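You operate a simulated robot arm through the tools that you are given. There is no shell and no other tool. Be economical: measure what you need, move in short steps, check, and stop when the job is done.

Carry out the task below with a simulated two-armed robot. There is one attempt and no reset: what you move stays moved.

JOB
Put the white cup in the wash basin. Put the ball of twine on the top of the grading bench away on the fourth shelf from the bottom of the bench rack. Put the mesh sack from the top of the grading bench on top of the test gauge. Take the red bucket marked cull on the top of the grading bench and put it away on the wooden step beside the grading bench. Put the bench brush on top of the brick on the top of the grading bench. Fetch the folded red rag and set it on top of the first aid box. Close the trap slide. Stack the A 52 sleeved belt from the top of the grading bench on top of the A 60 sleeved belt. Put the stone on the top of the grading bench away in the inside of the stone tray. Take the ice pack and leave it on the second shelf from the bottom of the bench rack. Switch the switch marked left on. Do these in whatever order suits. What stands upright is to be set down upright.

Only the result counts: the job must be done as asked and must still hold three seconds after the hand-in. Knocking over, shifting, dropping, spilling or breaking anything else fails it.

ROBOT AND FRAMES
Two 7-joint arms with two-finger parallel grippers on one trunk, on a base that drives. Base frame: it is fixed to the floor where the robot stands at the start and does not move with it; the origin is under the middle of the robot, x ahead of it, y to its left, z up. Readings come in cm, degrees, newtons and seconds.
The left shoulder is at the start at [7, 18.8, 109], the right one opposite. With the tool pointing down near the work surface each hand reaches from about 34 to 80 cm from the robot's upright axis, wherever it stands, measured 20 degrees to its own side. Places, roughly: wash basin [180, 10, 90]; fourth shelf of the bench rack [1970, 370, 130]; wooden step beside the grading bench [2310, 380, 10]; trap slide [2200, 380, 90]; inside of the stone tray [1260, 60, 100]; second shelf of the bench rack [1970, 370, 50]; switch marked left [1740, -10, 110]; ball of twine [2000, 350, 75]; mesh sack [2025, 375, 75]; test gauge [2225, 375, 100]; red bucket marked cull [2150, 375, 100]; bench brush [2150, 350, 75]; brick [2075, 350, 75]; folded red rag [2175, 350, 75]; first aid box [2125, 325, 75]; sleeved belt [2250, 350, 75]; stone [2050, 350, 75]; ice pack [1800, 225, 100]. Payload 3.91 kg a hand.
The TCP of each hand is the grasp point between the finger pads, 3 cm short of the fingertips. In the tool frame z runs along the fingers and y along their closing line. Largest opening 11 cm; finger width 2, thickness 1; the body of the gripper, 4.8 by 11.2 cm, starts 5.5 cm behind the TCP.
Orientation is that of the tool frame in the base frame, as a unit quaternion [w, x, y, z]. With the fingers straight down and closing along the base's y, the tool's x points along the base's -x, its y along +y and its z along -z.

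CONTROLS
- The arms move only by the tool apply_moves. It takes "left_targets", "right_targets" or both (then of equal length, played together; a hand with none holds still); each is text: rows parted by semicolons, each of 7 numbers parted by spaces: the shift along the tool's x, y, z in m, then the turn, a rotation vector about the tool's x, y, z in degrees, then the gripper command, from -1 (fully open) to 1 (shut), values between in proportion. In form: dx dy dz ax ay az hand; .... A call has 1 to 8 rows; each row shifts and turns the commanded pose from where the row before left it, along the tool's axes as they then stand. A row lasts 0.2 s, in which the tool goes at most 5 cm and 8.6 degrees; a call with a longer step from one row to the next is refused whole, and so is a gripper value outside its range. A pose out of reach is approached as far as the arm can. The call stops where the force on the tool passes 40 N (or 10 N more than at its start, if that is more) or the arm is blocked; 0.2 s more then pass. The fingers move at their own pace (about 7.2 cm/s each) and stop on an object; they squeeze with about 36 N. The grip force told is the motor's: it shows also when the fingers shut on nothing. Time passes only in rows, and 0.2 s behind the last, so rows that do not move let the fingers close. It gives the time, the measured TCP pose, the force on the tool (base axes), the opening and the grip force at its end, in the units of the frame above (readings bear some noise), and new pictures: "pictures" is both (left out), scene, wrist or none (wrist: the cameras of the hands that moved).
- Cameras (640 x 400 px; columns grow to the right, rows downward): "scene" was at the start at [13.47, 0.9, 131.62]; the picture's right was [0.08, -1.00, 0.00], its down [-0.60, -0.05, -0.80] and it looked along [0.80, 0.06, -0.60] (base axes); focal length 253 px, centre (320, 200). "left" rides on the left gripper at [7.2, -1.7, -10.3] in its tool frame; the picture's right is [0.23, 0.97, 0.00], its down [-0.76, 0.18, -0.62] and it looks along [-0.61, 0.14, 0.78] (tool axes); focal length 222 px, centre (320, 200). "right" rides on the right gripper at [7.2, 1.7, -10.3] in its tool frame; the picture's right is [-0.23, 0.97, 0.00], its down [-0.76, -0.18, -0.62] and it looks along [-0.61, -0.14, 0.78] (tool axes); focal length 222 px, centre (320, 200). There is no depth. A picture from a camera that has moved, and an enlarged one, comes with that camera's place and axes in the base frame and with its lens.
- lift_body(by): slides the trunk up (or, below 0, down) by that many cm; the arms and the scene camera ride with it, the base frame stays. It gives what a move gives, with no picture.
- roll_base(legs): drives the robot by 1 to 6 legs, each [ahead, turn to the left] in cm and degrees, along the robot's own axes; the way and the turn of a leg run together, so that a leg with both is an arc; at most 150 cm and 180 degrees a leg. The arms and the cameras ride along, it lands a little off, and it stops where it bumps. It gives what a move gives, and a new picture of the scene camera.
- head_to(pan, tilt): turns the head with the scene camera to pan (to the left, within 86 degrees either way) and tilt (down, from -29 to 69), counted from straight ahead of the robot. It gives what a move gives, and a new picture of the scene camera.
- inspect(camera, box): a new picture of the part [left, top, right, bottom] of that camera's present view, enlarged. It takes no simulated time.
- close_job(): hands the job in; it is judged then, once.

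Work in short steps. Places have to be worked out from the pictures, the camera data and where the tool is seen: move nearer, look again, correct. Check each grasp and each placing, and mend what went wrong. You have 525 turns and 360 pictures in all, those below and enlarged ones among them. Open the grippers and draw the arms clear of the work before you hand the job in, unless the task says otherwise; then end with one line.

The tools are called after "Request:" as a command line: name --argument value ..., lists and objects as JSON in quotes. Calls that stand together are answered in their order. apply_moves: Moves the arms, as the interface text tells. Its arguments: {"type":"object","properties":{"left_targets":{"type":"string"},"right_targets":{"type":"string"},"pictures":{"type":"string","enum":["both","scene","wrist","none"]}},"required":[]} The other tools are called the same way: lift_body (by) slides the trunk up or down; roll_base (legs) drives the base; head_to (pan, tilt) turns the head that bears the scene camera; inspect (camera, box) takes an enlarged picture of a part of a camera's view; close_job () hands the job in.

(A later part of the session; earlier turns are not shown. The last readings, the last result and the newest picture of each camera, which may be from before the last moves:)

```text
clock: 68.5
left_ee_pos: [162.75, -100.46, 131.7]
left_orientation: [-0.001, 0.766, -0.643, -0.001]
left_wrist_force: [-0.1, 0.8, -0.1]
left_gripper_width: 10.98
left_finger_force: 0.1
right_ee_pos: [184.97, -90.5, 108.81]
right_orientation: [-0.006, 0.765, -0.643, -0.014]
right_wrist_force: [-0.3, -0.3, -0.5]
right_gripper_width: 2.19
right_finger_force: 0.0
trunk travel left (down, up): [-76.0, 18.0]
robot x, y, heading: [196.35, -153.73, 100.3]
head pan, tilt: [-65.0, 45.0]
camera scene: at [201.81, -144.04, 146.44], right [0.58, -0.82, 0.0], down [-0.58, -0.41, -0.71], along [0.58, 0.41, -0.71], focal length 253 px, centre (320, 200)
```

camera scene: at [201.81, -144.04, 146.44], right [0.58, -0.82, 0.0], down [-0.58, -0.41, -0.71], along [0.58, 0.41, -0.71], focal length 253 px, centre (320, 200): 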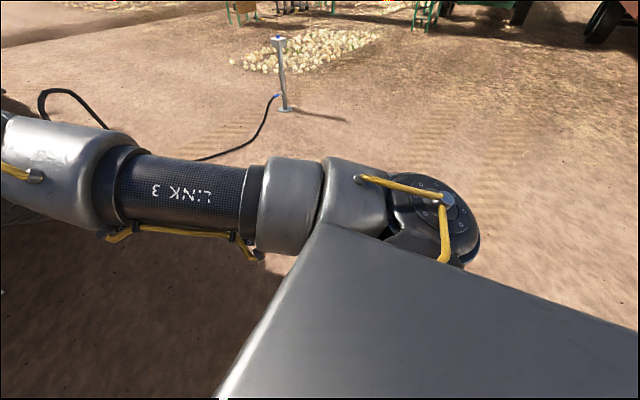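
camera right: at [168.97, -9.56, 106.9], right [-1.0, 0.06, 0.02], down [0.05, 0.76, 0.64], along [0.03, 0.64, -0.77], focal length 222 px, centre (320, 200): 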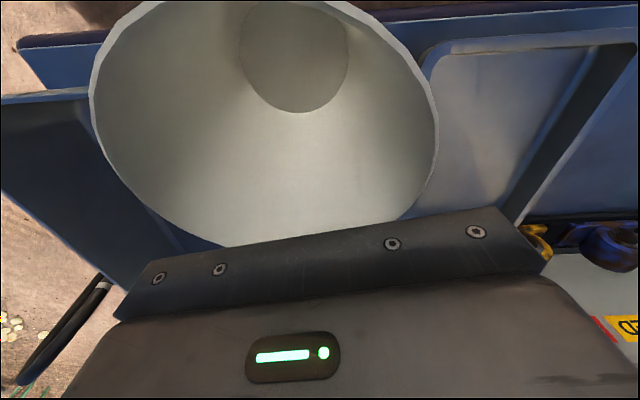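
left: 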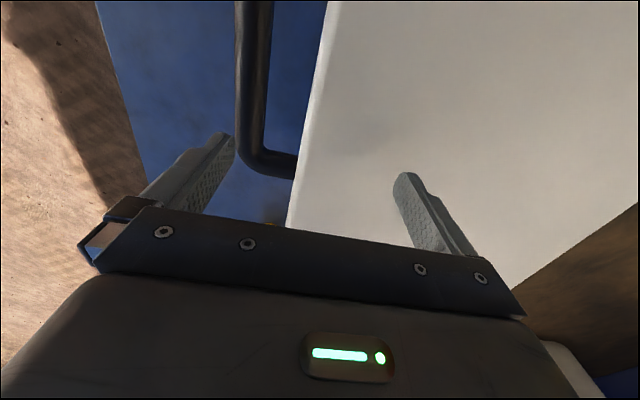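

No cup yet; it may be behind the robot. I turn the base to look around.

Request:
head_to --pan 0 --tilt 40

Request:
roll_base --legs '[[0, 90]]'

Request:
roll_base --legs '[[0, 90]]'

```text
clock: 69.9
left_ee_pos: [162.82, -100.61, 131.63]
left_orientation: [0.0, 0.766, -0.643, 0.0]
left_wrist_force: [0.5, 0.6, -0.5]
left_gripper_width: 11.0
left_finger_force: 0.1
right_ee_pos: [185.12, -90.48, 108.73]
right_orientation: [-0.006, 0.765, -0.643, -0.013]
right_wrist_force: [-0.5, -0.4, 0.3]
right_gripper_width: 2.2
right_finger_force: 0.0
trunk travel left (down, up): [-76.0, 18.0]
robot x, y, heading: [196.25, -153.73, 100.1]
head pan, tilt: [0.0, 40.0]
camera scene: at [193.67, -140.36, 147.17], right [0.98, 0.18, 0.0], down [0.11, -0.63, -0.77], along [-0.13, 0.75, -0.64], focal length 253 px, centre (320, 200)
```

scene: 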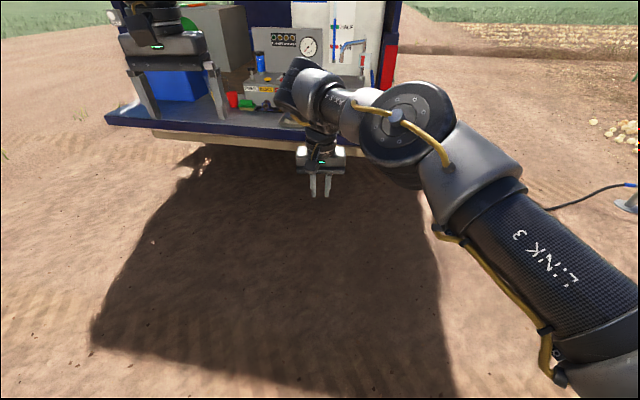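

```text
clock: 74.1
left_ee_pos: [143.34, -187.8, 131.72]
left_orientation: [0.0, 0.996, 0.092, 0.0]
left_wrist_force: [-0.3, 0.2, 0.8]
left_gripper_width: 11.01
left_finger_force: 0.0
right_ee_pos: [132.91, -165.59, 108.82]
right_orientation: [0.005, 0.996, 0.09, -0.014]
right_wrist_force: [0.9, -0.3, 0.4]
right_gripper_width: 2.19
right_finger_force: 0.0
trunk travel left (down, up): [-76.0, 18.0]
robot x, y, heading: [196.38, -153.86, -169.3]
head pan, tilt: [0.0, 40.0]
camera scene: at [182.76, -156.16, 147.17], right [-0.18, 0.98, 0.0], down [0.63, 0.12, -0.77], along [-0.75, -0.14, -0.64], focal length 253 px, centre (320, 200)
```

scene: 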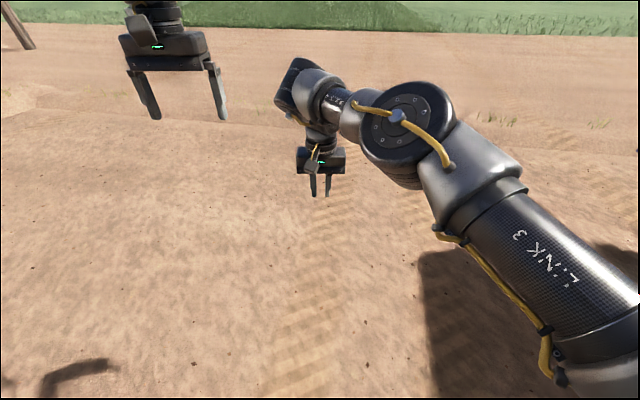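

```text
clock: 78.4
left_ee_pos: [231.43, -206.22, 131.85]
left_orientation: [0.0, 0.631, 0.776, -0.001]
left_wrist_force: [-0.2, 0.0, -0.2]
left_gripper_width: 10.99
left_finger_force: 0.1
right_ee_pos: [209.35, -216.95, 108.75]
right_orientation: [0.014, 0.632, 0.775, -0.006]
right_wrist_force: [0.6, 0.8, -0.1]
right_gripper_width: 2.22
right_finger_force: 0.0
trunk travel left (down, up): [-76.0, 18.0]
robot x, y, heading: [196.02, -154.13, -78.1]
head pan, tilt: [0.0, 40.0]
camera scene: at [198.83, -166.92, 147.17], right [-0.98, -0.21, 0.0], down [-0.13, 0.63, -0.77], along [0.16, -0.75, -0.64], focal length 253 px, centre (320, 200)
```

scene: 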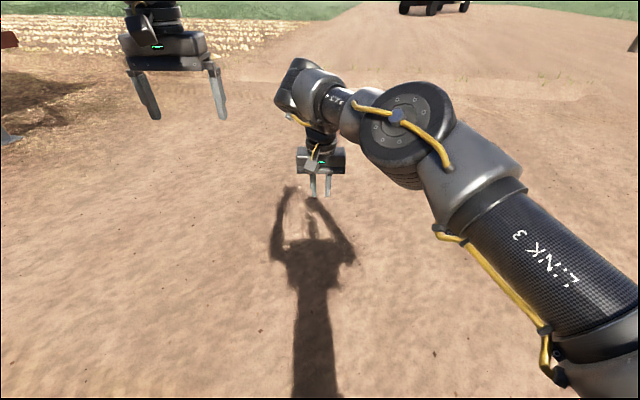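

Nothing here either; perhaps the cup is under or stuck at my base. I drive on 80 cm and turn back to look.

Request:
roll_base --legs '[[80, 0], [0, 180]]'

```text
clock: 90.0
left_ee_pos: [177.8, -179.98, 131.59]
left_orientation: [-0.001, 0.774, -0.633, -0.001]
left_wrist_force: [-0.6, -0.4, -0.2]
left_gripper_width: 10.98
left_finger_force: 0.1
right_ee_pos: [200.07, -169.21, 108.74]
right_orientation: [-0.005, 0.773, -0.634, -0.013]
right_wrist_force: [0.1, -0.2, 0.0]
right_gripper_width: 2.21
right_finger_force: 0.1
trunk travel left (down, up): [-76.0, 18.0]
robot x, y, heading: [212.41, -232.76, 101.4]
head pan, tilt: [0.0, 40.0]
camera scene: at [209.76, -218.9, 147.17], right [0.98, 0.2, 0.0], down [0.13, -0.63, -0.77], along [-0.15, 0.75, -0.64], focal length 253 px, centre (320, 200)
```

scene: 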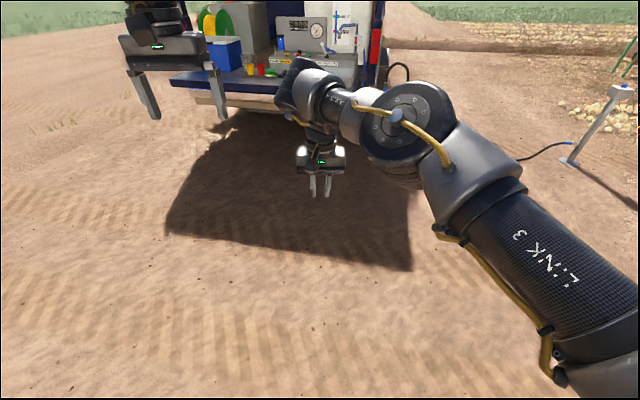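

Request:
inspect --camera "scene" --box '[160, 0, 480, 200]'

```text
2.00 times, centred on (320, 100) of scene
camera zoom: at [209.76, -218.9, 147.17], right [0.98, 0.2, 0.0], down [0.13, -0.63, -0.77], along [-0.15, 0.75, -0.64], focal length 506 px, centre (320, 400)
```

zoom: 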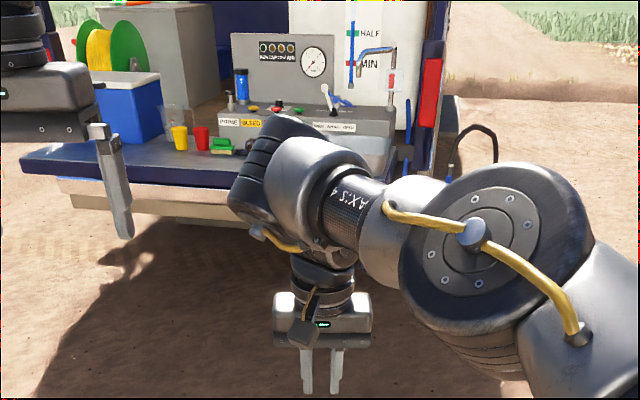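

I shift the right arm aside to get a clear view of the basin and the ground beneath the bench.

Request:
apply_moves --right_targets "0 -0.045 0 0 0 0 0.6;0 -0.045 0 0 0 0 0;0 -0.045 0 0 0 0 -1;0 -0.045 0 0 0 0 -1;0 -0.045 0 0 0 0 -1;0 -0.045 0 0 0 0 -1;0 -0.045 0 0 0 0 -1" --pictures "scene"

```text
clock: 91.6
left_ee_pos: [178.31, -179.94, 131.84]
left_orientation: [0.001, 0.774, -0.633, -0.001]
left_wrist_force: [0.2, -0.3, 0.6]
left_gripper_width: 11.01
left_finger_force: 0.1
right_ee_pos: [231.11, -163.04, 108.4]
right_orientation: [-0.004, 0.773, -0.634, -0.014]
right_wrist_force: [0.5, -0.8, -1.1]
right_gripper_width: 10.99
right_finger_force: 0.0
trunk travel left (down, up): [-76.0, 18.0]
robot x, y, heading: [212.61, -232.14, 101.3]
head pan, tilt: [0.0, 40.0]
camera scene: at [210.05, -218.86, 147.17], right [0.98, 0.2, 0.0], down [0.13, -0.63, -0.77], along [-0.15, 0.75, -0.64], focal length 253 px, centre (320, 200)
```

scene: 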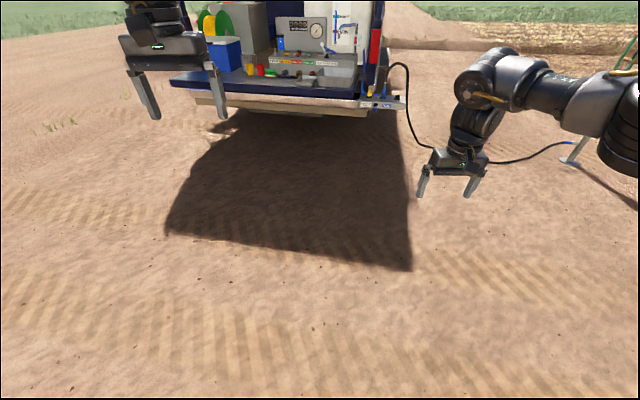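

Request:
inspect --camera "scene" --box '[240, 40, 420, 140]'

```text
3.56 times, centred on (330, 90) of scene
camera zoom: at [210.05, -218.86, 147.17], right [0.98, 0.2, 0.0], down [0.13, -0.63, -0.77], along [-0.15, 0.75, -0.64], focal length 899 px, centre (284, 591)
```

zoom: 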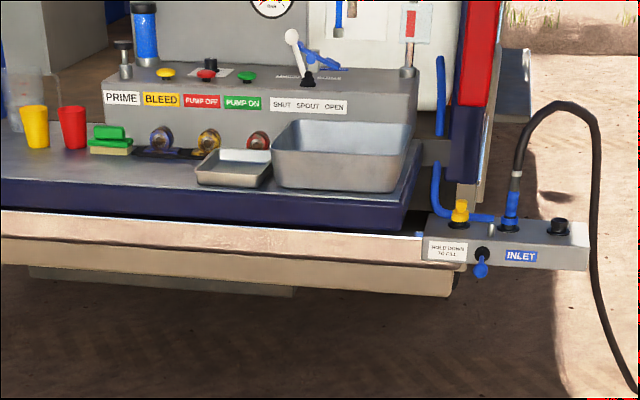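

The cup isn't on the open ground or in the basin; it may have rolled under the truck. I lower the trunk and look under it.

Request:
lift_body --by -75

Request:
head_to --pan 8 --tilt 15

```text
refused: -75 is not a number from -40 to 40
```

```text
clock: 92.5
left_ee_pos: [177.89, -180.04, 131.72]
left_orientation: [-0.001, 0.774, -0.633, -0.001]
left_wrist_force: [-1.3, 0.7, 0.8]
left_gripper_width: 10.99
left_finger_force: 0.2
right_ee_pos: [230.73, -163.18, 108.42]
right_orientation: [-0.006, 0.773, -0.634, -0.014]
right_wrist_force: [0.3, -0.3, 0.3]
right_gripper_width: 11.0
right_finger_force: 0.0
trunk travel left (down, up): [-76.0, 18.0]
robot x, y, heading: [212.65, -232.33, 101.6]
head pan, tilt: [8.0, 15.0]
camera scene: at [208.28, -218.44, 151.11], right [0.94, 0.33, 0.0], down [0.09, -0.24, -0.97], along [-0.32, 0.91, -0.26], focal length 253 px, centre (320, 200)
```

scene: 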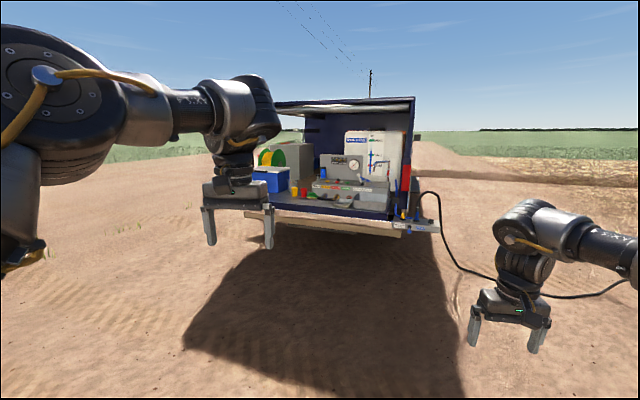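

Request:
lift_body --by -38

Request:
lift_body --by -36

Request:
inspect --camera "scene" --box '[220, 120, 460, 270]'

```text
clock: 96.2
left_ee_pos: [177.91, -180.02, 93.72]
left_orientation: [-0.001, 0.775, -0.633, 0.0]
left_wrist_force: [0.6, -0.3, 0.5]
left_gripper_width: 11.01
left_finger_force: 0.1
right_ee_pos: [230.84, -163.2, 70.45]
right_orientation: [-0.006, 0.773, -0.634, -0.014]
right_wrist_force: [0.0, -0.2, -0.4]
right_gripper_width: 11.01
right_finger_force: 0.0
trunk travel left (down, up): [-38.0, 56.0]
robot x, y, heading: [212.56, -232.51, 101.7]
head pan, tilt: [8.0, 15.0]
```

```text
clock: 99.7
left_ee_pos: [177.95, -180.0, 57.73]
left_orientation: [0.0, 0.774, -0.633, -0.001]
left_wrist_force: [-0.5, -0.5, -0.2]
left_gripper_width: 10.98
left_finger_force: 0.0
right_ee_pos: [230.81, -163.14, 34.48]
right_orientation: [-0.006, 0.773, -0.634, -0.013]
right_wrist_force: [-0.5, 0.8, 0.0]
right_gripper_width: 10.98
right_finger_force: 0.1
trunk travel left (down, up): [-2.0, 92.0]
robot x, y, heading: [212.5, -231.87, 101.2]
head pan, tilt: [8.0, 15.0]
```

```text
2.67 times, centred on (340, 195) of scene
camera zoom: at [208.35, -218.45, 77.13], right [0.94, 0.33, 0.0], down [0.09, -0.24, -0.97], along [-0.32, 0.91, -0.26], focal length 675 px, centre (267, 213)
```

zoom: 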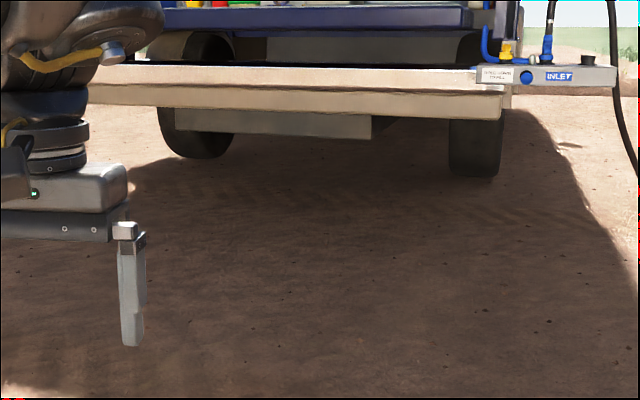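

Request:
head_to --pan 55 --tilt 15

Request:
head_to --pan -50 --tilt 15

```text
clock: 100.8
left_ee_pos: [177.96, -179.85, 57.68]
left_orientation: [0.0, 0.775, -0.632, -0.002]
left_wrist_force: [0.2, 0.0, -0.4]
left_gripper_width: 11.01
left_finger_force: 0.1
right_ee_pos: [230.78, -163.16, 34.36]
right_orientation: [-0.005, 0.773, -0.634, -0.014]
right_wrist_force: [-0.9, 0.3, -0.2]
right_gripper_width: 11.03
right_finger_force: 0.0
trunk travel left (down, up): [-2.0, 92.0]
robot x, y, heading: [212.47, -232.4, 101.5]
head pan, tilt: [55.0, 15.0]
camera scene: at [202.9, -223.52, 77.12], right [0.4, 0.92, 0.0], down [0.24, -0.1, -0.97], along [-0.89, 0.39, -0.26], focal length 253 px, centre (320, 200)
```

scene: 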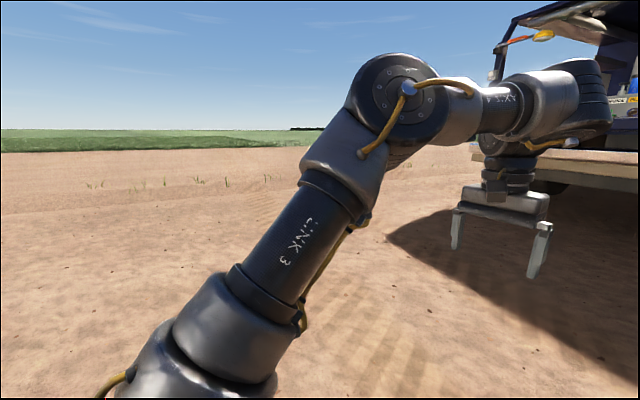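

```text
clock: 102.7
left_ee_pos: [178.14, -179.96, 57.58]
left_orientation: [-0.001, 0.774, -0.633, -0.001]
left_wrist_force: [1.4, -0.3, 0.2]
left_gripper_width: 11.01
left_finger_force: 0.1
right_ee_pos: [230.81, -163.16, 34.44]
right_orientation: [-0.005, 0.773, -0.634, -0.013]
right_wrist_force: [0.7, -0.1, 0.1]
right_gripper_width: 11.01
right_finger_force: 0.0
trunk travel left (down, up): [-2.0, 92.0]
robot x, y, heading: [212.83, -232.33, 101.7]
head pan, tilt: [-50.0, 15.0]
camera scene: at [217.28, -219.93, 77.12], right [0.78, -0.62, 0.0], down [-0.16, -0.2, -0.97], along [0.6, 0.76, -0.26], focal length 253 px, centre (320, 200)
```

scene: 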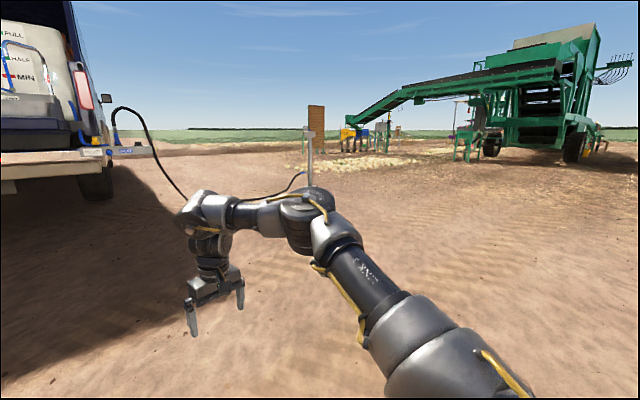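

Request:
head_to --pan 0 --tilt 25

Request:
roll_base --legs '[[0, -95]]'

Request:
roll_base --legs '[[0, -95]]'

```text
clock: 103.8
left_ee_pos: [177.8, -179.89, 57.73]
left_orientation: [0.0, 0.774, -0.633, 0.0]
left_wrist_force: [-0.3, 0.9, -0.2]
left_gripper_width: 11.01
left_finger_force: 0.0
right_ee_pos: [230.81, -163.17, 34.34]
right_orientation: [-0.006, 0.773, -0.634, -0.014]
right_wrist_force: [0.7, 0.2, -0.1]
right_gripper_width: 11.02
right_finger_force: 0.0
trunk travel left (down, up): [-2.0, 92.0]
robot x, y, heading: [212.66, -232.34, 101.4]
head pan, tilt: [0.0, 25.0]
camera scene: at [209.64, -218.22, 75.5], right [0.98, 0.2, 0.0], down [0.08, -0.41, -0.91], along [-0.18, 0.89, -0.42], focal length 253 px, centre (320, 200)
```

scene: 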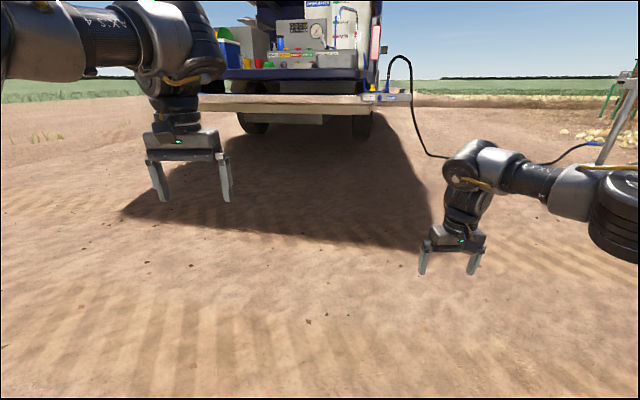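

```text
clock: 108.3
left_ee_pos: [268.41, -203.26, 57.57]
left_orientation: [0.001, -0.048, 0.999, 0.0]
left_wrist_force: [0.3, 1.1, 0.5]
left_gripper_width: 11.0
left_finger_force: 0.1
right_ee_pos: [279.65, -257.61, 34.43]
right_orientation: [0.013, -0.046, 0.999, 0.005]
right_wrist_force: [0.1, 0.6, 0.4]
right_gripper_width: 10.98
right_finger_force: 0.1
trunk travel left (down, up): [-2.0, 92.0]
robot x, y, heading: [212.59, -232.34, 5.7]
head pan, tilt: [0.0, 25.0]
camera scene: at [226.63, -230.77, 75.5], right [0.1, -1.0, 0.0], down [-0.42, -0.04, -0.91], along [0.9, 0.09, -0.42], focal length 253 px, centre (320, 200)
```

scene: 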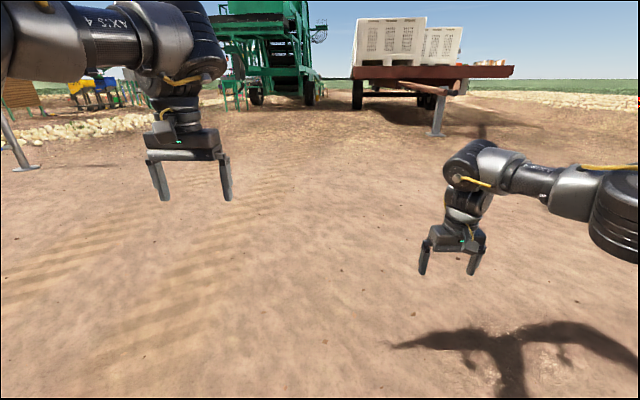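

```text
clock: 112.8
left_ee_pos: [236.36, -290.59, 57.68]
left_orientation: [0.001, 0.706, 0.708, 0.0]
left_wrist_force: [0.3, 0.3, 0.6]
left_gripper_width: 11.0
left_finger_force: 0.0
right_ee_pos: [181.23, -296.65, 34.33]
right_orientation: [0.012, 0.707, 0.707, -0.007]
right_wrist_force: [0.2, 0.3, 0.3]
right_gripper_width: 10.99
right_finger_force: 0.1
trunk travel left (down, up): [-2.0, 92.0]
robot x, y, heading: [212.84, -232.48, -90.2]
head pan, tilt: [0.0, 25.0]
camera scene: at [212.5, -246.38, 75.5], right [-1.0, 0.0, 0.0], down [0.0, 0.42, -0.91], along [0.0, -0.91, -0.42], focal length 253 px, centre (320, 200)
```

scene: 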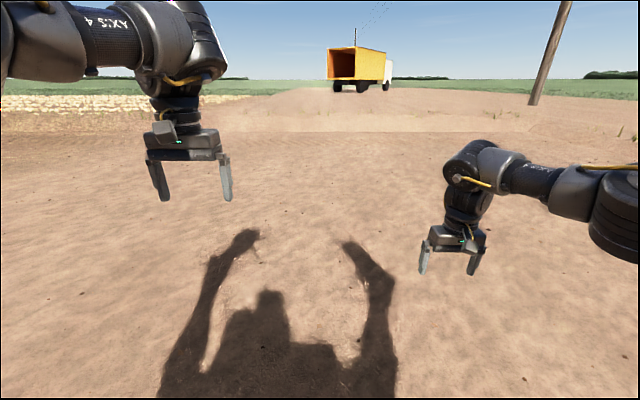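

Still no cup; it might be resting on my own base deck. I yaw the right wrist around so its camera looks back at the base.

Request:
apply_moves --right_targets "0 0 0 0 0 8.5 -1;0 0 0 0 0 8.5 -1;0 0 0 0 0 8.5 -1;0 0 0 0 0 8.5 -1;0 0 0 0 0 8.5 -1;0 0 0 0 0 8.5 -1;0 0 0 0 0 8.5 -1;0 0 0 0 0 8.5 -1" --pictures "none"

Request:
apply_moves --right_targets "0 0 0 0 0 8.5 -1;0 0 0 0 0 8.5 -1;0 0 0 0 0 8.5 -1;0 0 0 0 0 8.5 -1;0 0 0 0 0 8.5 -1;0 0 0 0 0 8.5 -1;0 0 0 0 0 8.5 -1;0 0 0 0 0 8.5 -1" --pictures "wrist"

```text
clock: 114.5
left_ee_pos: [236.38, -290.66, 57.51]
left_orientation: [0.0, 0.707, 0.708, -0.001]
left_wrist_force: [0.7, -0.6, -0.2]
left_gripper_width: 11.03
left_finger_force: 0.0
right_ee_pos: [183.63, -302.51, 36.5]
right_orientation: [0.015, 0.982, 0.191, 0.002]
right_wrist_force: [0.8, -0.2, 0.7]
right_gripper_width: 11.02
right_finger_force: 0.1
right hand out of reach, approached as far as the arm can: row 6, 7, 8
trunk travel left (down, up): [-2.0, 92.0]
robot x, y, heading: [213.0, -232.59, -89.8]
head pan, tilt: [0.0, 25.0]
```

```text
clock: 116.3
left_ee_pos: [236.46, -290.54, 57.72]
left_orientation: [0.001, 0.707, 0.707, -0.001]
left_wrist_force: [0.2, 0.2, -0.5]
left_gripper_width: 10.97
left_finger_force: 0.1
right_ee_pos: [183.53, -302.41, 36.5]
right_orientation: [0.015, 0.981, 0.191, 0.002]
right_wrist_force: [-0.2, 0.4, -0.5]
right_gripper_width: 10.99
right_finger_force: 0.0
right hand out of reach, approached as far as the arm can: row 1, 2, 3, 4, 5, 6, 7, 8
trunk travel left (down, up): [-2.0, 92.0]
robot x, y, heading: [212.64, -232.59, -89.9]
head pan, tilt: [0.0, 25.0]
camera right: at [190.74, -300.73, 46.94], right [0.15, -0.99, 0.03], down [-0.78, -0.1, 0.62], along [-0.61, -0.12, -0.78], focal length 222 px, centre (320, 200)
```

right: 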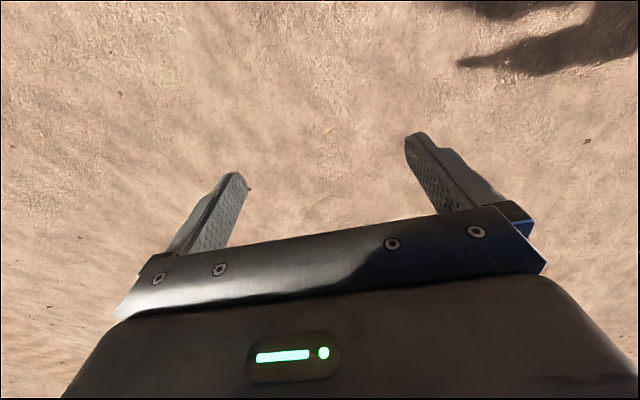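

The wrist yaw is limited. I return it, raise the trunk and pitch the hand toward the robot instead, so the wrist camera sees the base deck.

Request:
apply_moves --right_targets "0 0 0 0 0 -8.5 -1;0 0 0 0 0 -8.5 -1;0 0 0 0 0 -8.5 -1;0 0 0 0 0 -8.5 -1;0 0 0 0 0 -8.5 -1;0 0 0 0 0 -8.5 -1;0 0 0 0 0 -8.5 -1;0 0 0 0 0 -8.5 -1" --pictures "none"

Request:
lift_body --by 38

Request:
apply_moves --right_targets "0.03 0.02 0 0 8 0 -1;0.03 0.02 0 0 8 0 -1;0.03 0.02 0 0 8 0 -1;0.02 0.02 0 0 8 0 -1;0.02 0.02 0 0 8 0 -1" --pictures "wrist"

```text
clock: 118.2
left_ee_pos: [236.34, -290.73, 57.63]
left_orientation: [0.0, 0.706, 0.708, -0.001]
left_wrist_force: [1.2, 0.2, -1.0]
left_gripper_width: 11.01
left_finger_force: 0.0
right_ee_pos: [183.65, -302.33, 36.51]
right_orientation: [0.014, 0.706, 0.708, -0.007]
right_wrist_force: [0.3, 0.7, 0.4]
right_gripper_width: 11.01
right_finger_force: 0.1
trunk travel left (down, up): [-2.0, 92.0]
robot x, y, heading: [212.62, -232.16, -90.1]
head pan, tilt: [0.0, 25.0]
```

```text
clock: 121.8
left_ee_pos: [236.34, -290.55, 95.58]
left_orientation: [0.0, 0.706, 0.708, -0.001]
left_wrist_force: [0.3, 0.6, 1.0]
left_gripper_width: 11.0
left_finger_force: 0.1
right_ee_pos: [183.54, -302.46, 74.42]
right_orientation: [0.013, 0.707, 0.707, -0.008]
right_wrist_force: [0.7, 1.2, -0.3]
right_gripper_width: 11.0
right_finger_force: 0.0
trunk travel left (down, up): [-40.0, 54.0]
robot x, y, heading: [212.84, -232.17, -89.9]
head pan, tilt: [0.0, 25.0]
```

```text
clock: 123.0
left_ee_pos: [236.31, -290.62, 95.76]
left_orientation: [0.001, 0.707, 0.708, 0.0]
left_wrist_force: [0.0, 0.0, -0.6]
left_gripper_width: 11.02
left_finger_force: 0.0
right_ee_pos: [200.11, -285.27, 74.27]
right_orientation: [-0.197, 0.689, 0.664, 0.214]
right_wrist_force: [-0.7, -0.7, -0.1]
right_gripper_width: 11.02
right_finger_force: 0.0
right hand out of reach, approached as far as the arm can: row 1, 2, 3, 4, 5
trunk travel left (down, up): [-40.0, 54.0]
robot x, y, heading: [212.85, -232.46, -89.9]
head pan, tilt: [0.0, 25.0]
camera right: at [201.46, -284.82, 87.03], right [0.97, -0.23, -0.11], down [-0.22, -0.97, 0.09], along [-0.13, -0.06, -0.99], focal length 222 px, centre (320, 200)
```

right: 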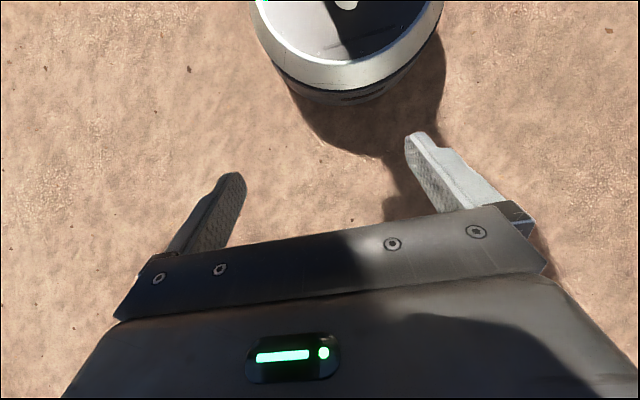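

I can see the deck's front edge and something pale behind. I pitch further.

Request:
apply_moves --right_targets "-0.02 0 -0.01 0 8 0 -1;-0.02 0 -0.01 0 8 0 -1;-0.02 0 -0.01 0 8 0 -1" --pictures "wrist"

```text
clock: 123.8
left_ee_pos: [236.49, -290.51, 95.76]
left_orientation: [0.001, 0.706, 0.708, -0.001]
left_wrist_force: [-0.3, 0.4, -0.5]
left_gripper_width: 10.98
left_finger_force: 0.2
right_ee_pos: [201.64, -283.11, 76.38]
right_orientation: [-0.218, 0.681, 0.658, 0.237]
right_wrist_force: [-0.3, 1.5, 0.3]
right_gripper_width: 11.0
right_finger_force: 0.0
right hand out of reach, approached as far as the arm can: row 1, 2, 3
trunk travel left (down, up): [-40.0, 54.0]
robot x, y, heading: [212.81, -232.74, -89.7]
head pan, tilt: [0.0, 25.0]
camera right: at [203.02, -283.45, 89.17], right [0.97, -0.22, -0.13], down [-0.22, -0.98, 0.03], along [-0.13, 0.0, -0.99], focal length 222 px, centre (320, 200)
```

right: 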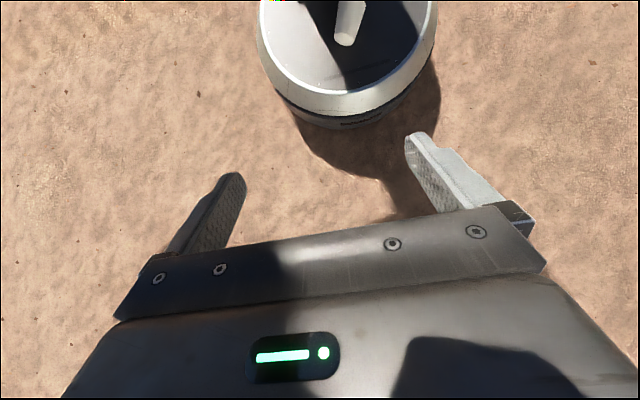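

Found it: the cup lies on my own base deck. I raise the trunk so an arm can hang down to it, and look again.

Request:
lift_body --by 34

Request:
inspect --camera "right" --box '[160, 0, 480, 200]'

```text
clock: 127.2
left_ee_pos: [236.49, -290.76, 129.61]
left_orientation: [0.0, 0.707, 0.708, 0.0]
left_wrist_force: [-1.1, 0.6, -0.8]
left_gripper_width: 11.01
left_finger_force: 0.0
right_ee_pos: [201.54, -283.0, 110.34]
right_orientation: [-0.219, 0.681, 0.657, 0.238]
right_wrist_force: [0.3, -1.0, 0.8]
right_gripper_width: 11.01
right_finger_force: 0.0
trunk travel left (down, up): [-74.0, 20.0]
robot x, y, heading: [212.88, -231.97, -89.8]
head pan, tilt: [0.0, 25.0]
```

```text
2.00 times, centred on (320, 100) of right
camera zoom: at [203.0, -283.52, 123.11], right [0.97, -0.22, -0.13], down [-0.22, -0.98, 0.03], along [-0.13, 0.0, -0.99], focal length 444 px, centre (320, 400)
```

zoom: 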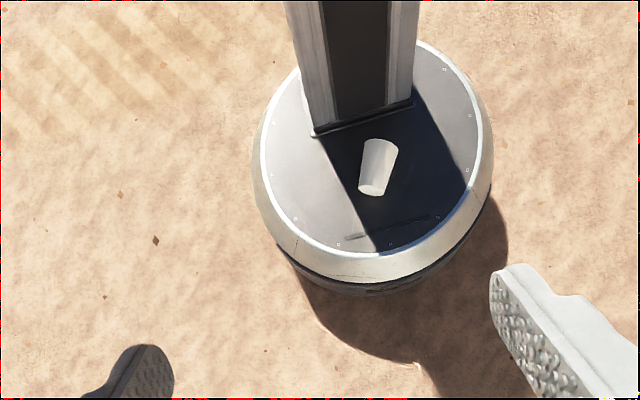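

The cup lies with its base forward, centre about 6 cm ahead of my axis on the deck (z≈25). I bring the right hand, pitched toward the robot, down toward it.

Request:
apply_moves --right_targets "-0.0103 0.0057 0.0475 0 0 0 -1;-0.0103 0.0057 0.0475 0 0 0 -1;-0.0103 0.0057 0.0475 0 0 0 -1;-0.0103 0.0057 0.0475 0 0 0 -1;-0.0103 0.0057 0.0475 0 0 0 -1;-0.0103 0.0057 0.0475 0 0 0 -1;-0.0103 0.0057 0.0475 0 0 0 -1;-0.0103 0.0057 0.0475 0 0 0 -1" --pictures "wrist"

```text
clock: 128.9
left_ee_pos: [236.39, -290.64, 129.64]
left_orientation: [0.0, 0.707, 0.708, 0.0]
left_wrist_force: [-1.3, 0.7, -0.3]
left_gripper_width: 10.99
left_finger_force: 0.0
right_ee_pos: [207.34, -266.52, 75.27]
right_orientation: [-0.219, 0.682, 0.657, 0.236]
right_wrist_force: [0.4, 0.3, -0.2]
right_gripper_width: 11.01
right_finger_force: 0.0
trunk travel left (down, up): [-74.0, 20.0]
robot x, y, heading: [213.03, -232.02, -89.6]
head pan, tilt: [0.0, 25.0]
camera right: at [208.76, -266.95, 87.98], right [0.97, -0.22, -0.13], down [-0.22, -0.98, 0.03], along [-0.13, 0.0, -0.99], focal length 222 px, centre (320, 200)
```

right: 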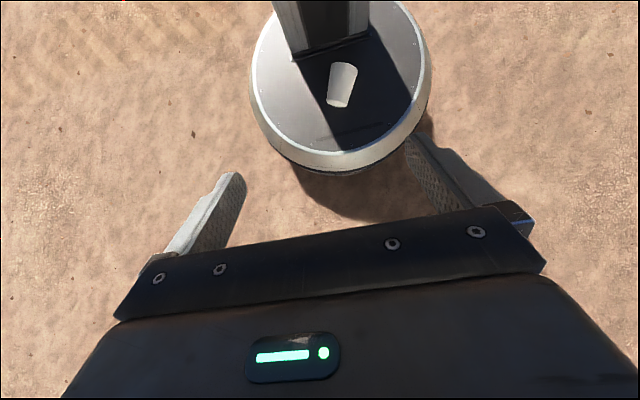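

All reachable so far. I continue toward a point just in front of and above the cup.

Request:
apply_moves --right_targets "-0.0085 0.0047 0.0483 0 0 0 -1;-0.0085 0.0047 0.0483 0 0 0 -1;-0.0085 0.0047 0.0483 0 0 0 -1;-0.0085 0.0047 0.0483 0 0 0 -1;-0.0085 0.0047 0.0483 0 0 0 -1;-0.0085 0.0047 0.0483 0 0 0 -1;-0.0085 0.0047 0.0483 0 0 0 -1;0 0 0 0 0 8 -1" --pictures "wrist"

```text
clock: 130.4
left_ee_pos: [236.24, -290.78, 129.59]
left_orientation: [0.0, 0.706, 0.708, 0.001]
left_wrist_force: [-0.3, -0.4, -1.2]
left_gripper_width: 10.97
left_finger_force: 0.1
right_ee_pos: [209.23, -267.07, 54.69]
right_orientation: [-0.146, 0.718, 0.655, 0.183]
right_wrist_force: [0.5, 0.0, 0.3]
right_gripper_width: 10.99
right_finger_force: 0.0
right hand out of reach, approached as far as the arm can: row 6, 7
trunk travel left (down, up): [-74.0, 20.0]
robot x, y, heading: [212.98, -232.53, -89.7]
head pan, tilt: [0.0, 25.0]
stopped in row 7 (right hand): the arm was blocked; the commanded pose is now the measured one
camera right: at [210.67, -265.33, 67.27], right [0.95, -0.3, -0.07], down [-0.28, -0.94, 0.2], along [-0.13, -0.17, -0.98], focal length 222 px, centre (320, 200)
```

right: 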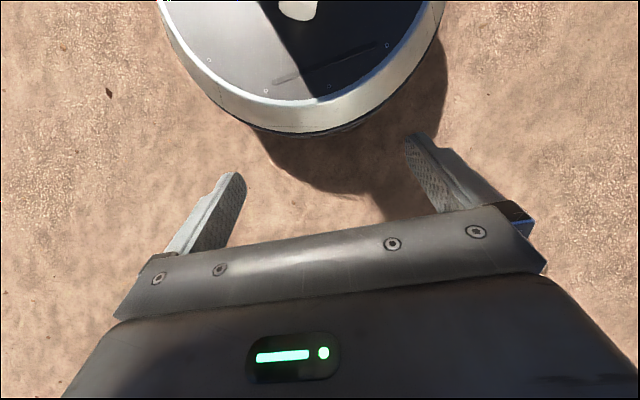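

Blocked with that pitch. A nearly straight, hanging arm should reach further in: I first set the tool vertical again.

Request:
apply_moves --right_targets "0 0 -0.02 0 -7 -4 -1;0 0 -0.02 0 -7 -4 -1;0 0 0 0 -7 0 -1;0 0 0 0 -6 0 -1;0 0 0 0 0 0 -1" --pictures "none"

Request:
lift_body --by -9

Request:
apply_moves --right_targets "0.04 0 0 0 0 0 -1;0.04 0 0 0 0 0 -1;0.04 0 0 0 0 0 -1;0.03 0 0 0 0 0 -1" --pictures "wrist"

```text
clock: 131.6
left_ee_pos: [236.52, -290.63, 129.66]
left_orientation: [0.0, 0.707, 0.708, 0.0]
left_wrist_force: [0.1, -0.7, 0.0]
left_gripper_width: 11.03
left_finger_force: 0.0
right_ee_pos: [209.17, -268.69, 58.33]
right_orientation: [0.028, 0.696, 0.718, 0.024]
right_wrist_force: [0.6, 0.4, -0.3]
right_gripper_width: 11.02
right_finger_force: 0.1
trunk travel left (down, up): [-74.0, 20.0]
robot x, y, heading: [212.57, -232.5, -89.8]
head pan, tilt: [0.0, 25.0]
```

```text
clock: 132.9
left_ee_pos: [236.36, -290.67, 120.75]
left_orientation: [0.0, 0.707, 0.708, 0.0]
left_wrist_force: [-0.1, -0.3, 0.1]
left_gripper_width: 10.98
left_finger_force: 0.0
right_ee_pos: [209.0, -268.57, 49.28]
right_orientation: [0.029, 0.695, 0.718, 0.026]
right_wrist_force: [0.4, -0.5, 0.6]
right_gripper_width: 11.01
right_finger_force: 0.0
trunk travel left (down, up): [-65.0, 29.0]
robot x, y, heading: [212.75, -232.58, -89.8]
head pan, tilt: [0.0, 25.0]
```

```text
clock: 133.9
left_ee_pos: [236.42, -290.67, 120.76]
left_orientation: [0.001, 0.706, 0.708, -0.001]
left_wrist_force: [0.6, -0.7, 1.3]
left_gripper_width: 11.01
left_finger_force: 0.0
right_ee_pos: [208.7, -253.59, 49.32]
right_orientation: [0.029, 0.695, 0.718, 0.025]
right_wrist_force: [-0.4, -0.3, -0.7]
right_gripper_width: 11.0
right_finger_force: 0.0
trunk travel left (down, up): [-65.0, 29.0]
robot x, y, heading: [212.86, -232.52, -89.9]
head pan, tilt: [0.0, 25.0]
camera right: at [209.27, -246.07, 59.76], right [0.98, -0.2, 0.08], down [-0.2, -0.76, 0.61], along [-0.06, -0.61, -0.79], focal length 222 px, centre (320, 200)
```

right: 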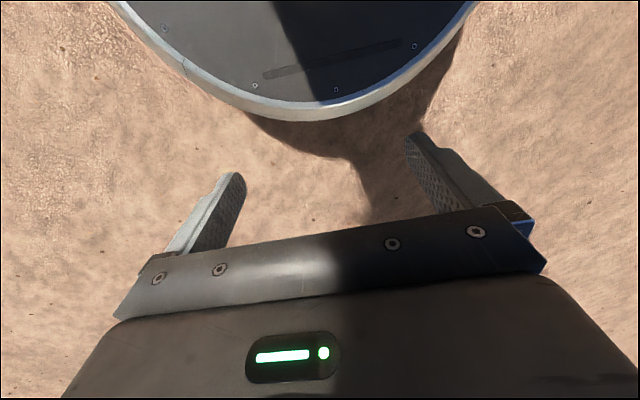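

The hanging arm works. I move in over the cup's base end with a slight yaw to match it.

Request:
apply_moves --right_targets "0.035 0.008 0 0 0 0 -1;0.035 0.009 0 0 0 0 -1;0.035 0.009 0 0 0 0 -1;0.03 0.009 0 0 0 0 -1;0 0 0 0 0 7 -1;0 0 0 0 0 7 -1;0 0 0 0 0 0 -1" --pictures "wrist"

```text
clock: 135.5
left_ee_pos: [236.42, -290.56, 120.61]
left_orientation: [0.0, 0.706, 0.708, -0.001]
left_wrist_force: [-0.7, -0.5, -0.1]
left_gripper_width: 11.03
left_finger_force: 0.2
right_ee_pos: [211.62, -239.98, 49.38]
right_orientation: [0.025, 0.778, 0.628, 0.029]
right_wrist_force: [-0.1, 0.8, -0.3]
right_gripper_width: 10.99
right_finger_force: 0.2
trunk travel left (down, up): [-65.0, 29.0]
robot x, y, heading: [212.73, -232.72, -89.9]
head pan, tilt: [0.0, 25.0]
camera right: at [214.06, -233.03, 60.07], right [0.9, -0.43, 0.07], down [-0.38, -0.71, 0.6], along [-0.21, -0.57, -0.8], focal length 222 px, centre (320, 200)
```

right: 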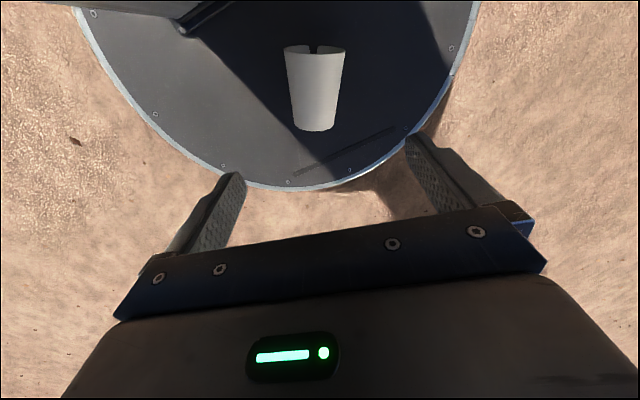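

The cup is clearly seen now: base at [210.8, -242.8], rim at [214.9, -235]. I align the yaw and descend onto it.

Request:
apply_moves --right_targets "0 0 0 0 0 7 -1;0 0 0 0 0 7 -1;0.002 0.002 0.045 0 0 0 -1;0 0 0.045 0 0 0 -1;0 0 0.045 0 0 0 -1;0 0 0.035 0 0 0 -1;0 0 0.025 0 0 0 -1;0 0 0 0 0 0 -1" --pictures "wrist"

```text
clock: 137.0
left_ee_pos: [236.5, -290.57, 120.72]
left_orientation: [0.0, 0.706, 0.708, 0.0]
left_wrist_force: [-0.1, -0.5, -0.2]
left_gripper_width: 11.01
left_finger_force: 0.0
right_ee_pos: [202.65, -238.43, 28.45]
right_orientation: [-0.006, 0.841, 0.54, -0.014]
right_wrist_force: [3.9, 13.1, 83.4]
right_gripper_width: 10.8
right_finger_force: 0.1
right hand out of reach, approached as far as the arm can: row 7
trunk travel left (down, up): [-65.0, 29.0]
robot x, y, heading: [213.25, -232.41, -89.4]
head pan, tilt: [0.0, 25.0]
stopped in row 7 (right hand): the force on the tool passed its limit (the readings are from after the stop); the commanded pose is now the measured one
camera right: at [207.41, -232.41, 38.79], right [0.79, -0.61, -0.02], down [-0.46, -0.62, 0.64], along [-0.4, -0.5, -0.77], focal length 222 px, centre (320, 200)
```

right: 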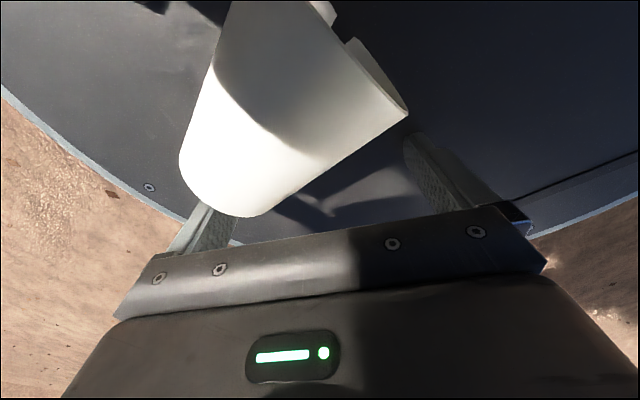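

The arm was at full stretch and drifted sideways onto the deck. I lift it off, lower the trunk a bit for slack, and look again.

Request:
apply_moves --right_targets "0 0 -0.03 0 0 0 -1;0 0 -0.03 0 0 0 -1;0 0 -0.03 0 0 0 -1" --pictures "wrist"

```text
clock: 137.8
left_ee_pos: [236.41, -290.68, 120.56]
left_orientation: [0.0, 0.706, 0.708, 0.0]
left_wrist_force: [0.3, 0.7, 0.8]
left_gripper_width: 11.01
left_finger_force: 0.0
right_ee_pos: [202.82, -238.4, 37.28]
right_orientation: [-0.008, 0.842, 0.539, -0.015]
right_wrist_force: [0.2, -0.5, -0.1]
right_gripper_width: 10.99
right_finger_force: 0.0
trunk travel left (down, up): [-65.0, 29.0]
robot x, y, heading: [212.54, -232.05, -90.0]
head pan, tilt: [0.0, 25.0]
camera right: at [207.72, -232.4, 47.56], right [0.79, -0.61, -0.02], down [-0.46, -0.62, 0.64], along [-0.41, -0.49, -0.77], focal length 222 px, centre (320, 200)
```

right: 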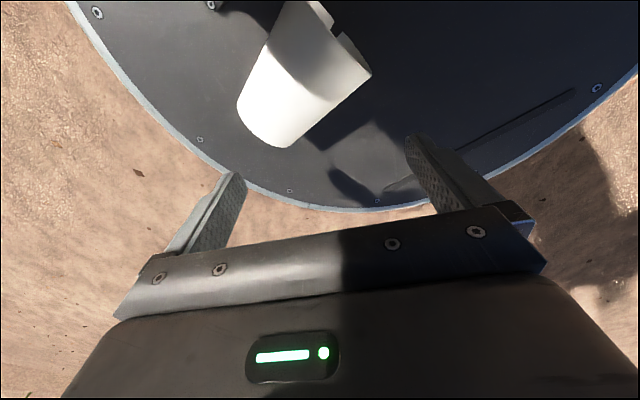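

The cup now lies sideways near the column's right corner. Simplest is to sweep it off the deck to the ground on the right, then pick it up there. I raise the hand, give the arm slack, and position the closed fingers left of it.

Request:
apply_moves --right_targets "0 0 -0.045 0 0 0 -0.5;0 0 -0.045 0 0 0 0.5;0 0 0 0 0 8.5 1;0 0 0 0 0 8.5 1;0 0 0 0 0 8.5 1;0 0 0 0 0 8.5 1;0 0 0 0 0 8 1" --pictures "none"

Request:
lift_body --by -8

```text
clock: 139.4
left_ee_pos: [236.35, -290.75, 120.9]
left_orientation: [0.0, 0.706, 0.709, 0.001]
left_wrist_force: [0.0, 0.8, 0.6]
left_gripper_width: 11.0
left_finger_force: 0.0
right_ee_pos: [194.28, -237.93, 45.07]
right_orientation: [-0.01, 0.955, 0.285, -0.079]
right_wrist_force: [0.3, 0.7, 0.5]
right_gripper_width: 0.01
right_finger_force: 35.9
trunk travel left (down, up): [-65.0, 29.0]
robot x, y, heading: [212.67, -232.36, -89.6]
head pan, tilt: [0.0, 25.0]
stopped in row 7 (right hand): the arm was blocked; the commanded pose is now the measured one
```

```text
clock: 140.6
left_ee_pos: [236.1, -290.94, 112.47]
left_orientation: [0.001, 0.706, 0.708, 0.003]
left_wrist_force: [-0.5, 0.0, 0.7]
left_gripper_width: 11.01
left_finger_force: 0.2
right_ee_pos: [194.39, -237.77, 36.58]
right_orientation: [-0.012, 0.955, 0.287, -0.076]
right_wrist_force: [0.1, -0.9, -0.2]
right_gripper_width: 0.0
right_finger_force: 36.1
trunk travel left (down, up): [-57.0, 37.0]
robot x, y, heading: [212.69, -232.2, -89.8]
head pan, tilt: [0.0, 25.0]
```

Request:
inspect --camera "right" --box '[0, 0, 640, 400]'

```text
1.00 times, centred on (320, 200) of right
camera zoom: at [202.79, -234.79, 45.86], right [0.34, -0.94, -0.03], down [-0.63, -0.26, 0.73], along [-0.7, -0.23, -0.68], focal length 222 px, centre (320, 200)
```

zoom: 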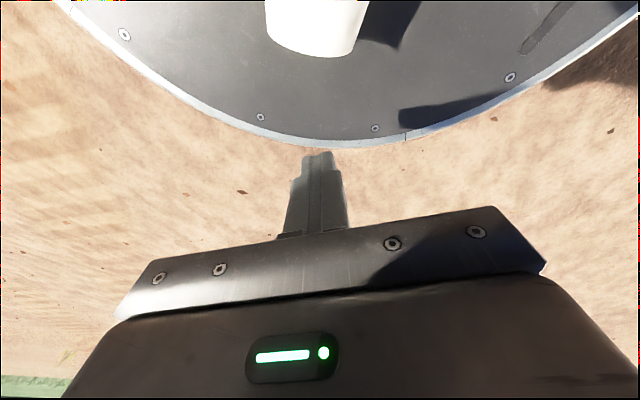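

The hand happens to sit at the cup's base end, roughly aligned to grip across it. I open to about 9.5 cm and move over the base end.

Request:
apply_moves --right_targets "0 0 -0.01 0 0 0 -0.75;0 0 0 0 0 0 -0.75;0 0 0 0 0 0 -0.75;0.024 0.003 -0.004 0 0 0 -0.75;0.024 0.003 -0.004 0 0 0 -0.75;0.023 0.004 -0.003 0 0 0 -0.75;0 0 0 0 0 0 -0.75" --pictures "wrist"

```text
clock: 142.0
left_ee_pos: [236.11, -290.88, 112.66]
left_orientation: [0.001, 0.705, 0.71, 0.003]
left_wrist_force: [0.3, 1.8, 1.1]
left_gripper_width: 10.99
left_finger_force: 0.1
right_ee_pos: [191.19, -238.24, 37.13]
right_orientation: [0.011, 0.936, 0.319, -0.15]
right_wrist_force: [-0.3, -0.1, 0.0]
right_gripper_width: 9.63
right_finger_force: 0.1
trunk travel left (down, up): [-57.0, 37.0]
robot x, y, heading: [212.86, -232.64, -89.8]
head pan, tilt: [0.0, 25.0]
stopped in row 7 (right hand): the arm was blocked; the commanded pose is now the measured one
camera right: at [200.41, -233.93, 44.95], right [0.41, -0.91, -0.01], down [-0.51, -0.24, 0.83], along [-0.76, -0.34, -0.56], focal length 222 px, centre (320, 200)
```

right: 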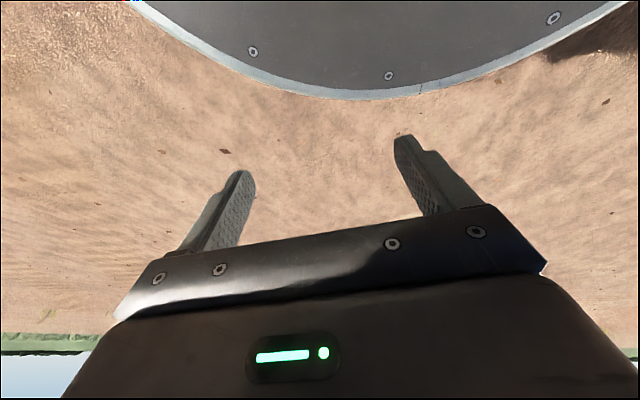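

The arm jams there. I back the hand out forward and up, then restore it to vertical.

Request:
apply_moves --right_targets "-0.028 0.0285 -0.0148 0 0 0 -0.75;-0.028 0.0285 -0.0148 0 0 0 -0.75;-0.028 0.0285 -0.0148 0 0 0 -0.75;-0.028 0.0285 -0.0148 0 0 0 -0.75;0 0 0 0 0 0 -0.55" --pictures "none"

Request:
apply_moves --right_targets "0 0 0 -1.67 1.94 -7.42 -0.55;0 0 0 -1.67 1.94 -7.42 -0.55;0 0 0 -1.67 1.94 -7.42 -0.55;0 0 0 -1.67 1.94 -7.42 -0.55;0 0 0 -1.67 1.94 -7.42 -0.55;0 0 0 -1.67 1.94 -7.42 -0.55;0 0 0 -1.67 1.94 -7.42 -0.55;0 0 0 0 0 0 -0.55" --pictures "none"

Request:
apply_moves --right_targets "0 0 0 0 0 -8 -0.55;0 0 0 0 0 -8 -0.55;0 0 0 0 0 -8 -0.55;0 0 0 0 0 -8 -0.55;0 0 0 0 0 -8 -0.55;0 0 0 0 0 -8 -0.55;0 0 0 0 0 -8 -0.55;0 0 0 0 0 -8 -0.55" --pictures "wrist"

```text
clock: 142.8
left_ee_pos: [236.63, -290.64, 112.4]
left_orientation: [-0.001, 0.706, 0.708, 0.001]
left_wrist_force: [0.3, -0.1, -0.1]
left_gripper_width: 11.02
left_finger_force: 0.3
right_ee_pos: [183.9, -244.42, 41.72]
right_orientation: [-0.028, 0.903, 0.378, -0.205]
right_wrist_force: [0.4, 1.2, -0.3]
right_gripper_width: 9.66
right_finger_force: 0.0
trunk travel left (down, up): [-57.0, 37.0]
robot x, y, heading: [213.03, -232.44, -89.8]
head pan, tilt: [0.0, 25.0]
stopped in row 3 (right hand): the arm was blocked; the commanded pose is now the measured one
```

```text
clock: 144.6
left_ee_pos: [236.45, -290.69, 112.48]
left_orientation: [0.0, 0.706, 0.708, 0.001]
left_wrist_force: [0.0, 0.6, 0.4]
left_gripper_width: 10.97
left_finger_force: 0.0
right_ee_pos: [183.9, -244.45, 41.66]
right_orientation: [-0.07, 0.662, 0.746, -0.027]
right_wrist_force: [1.2, -0.5, -0.5]
right_gripper_width: 8.56
right_finger_force: 0.0
trunk travel left (down, up): [-57.0, 37.0]
robot x, y, heading: [212.99, -232.63, -90.0]
head pan, tilt: [0.0, 25.0]
```

```text
clock: 146.4
left_ee_pos: [236.48, -290.73, 112.59]
left_orientation: [0.0, 0.707, 0.708, 0.002]
left_wrist_force: [-0.1, 0.1, 0.1]
left_gripper_width: 10.98
left_finger_force: 0.0
right_ee_pos: [183.9, -244.42, 41.78]
right_orientation: [-0.074, 0.165, 0.983, 0.014]
right_wrist_force: [0.0, 0.4, 0.3]
right_gripper_width: 8.52
right_finger_force: 0.0
trunk travel left (down, up): [-57.0, 37.0]
robot x, y, heading: [212.37, -232.44, -89.8]
head pan, tilt: [0.0, 25.0]
camera right: at [178.97, -240.8, 53.09], right [0.53, 0.85, -0.03], down [0.74, -0.45, 0.5], along [0.41, -0.29, -0.86], focal length 222 px, centre (320, 200)
```

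right: 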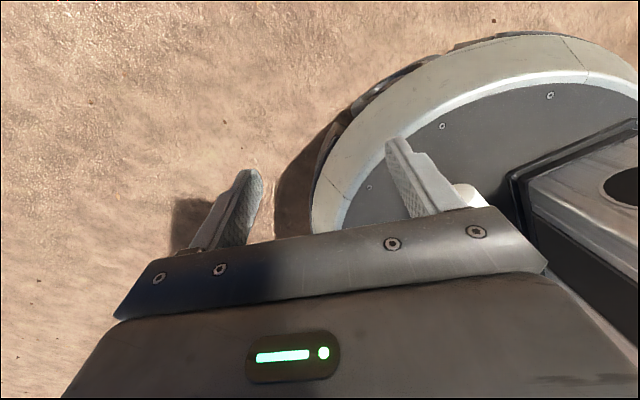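

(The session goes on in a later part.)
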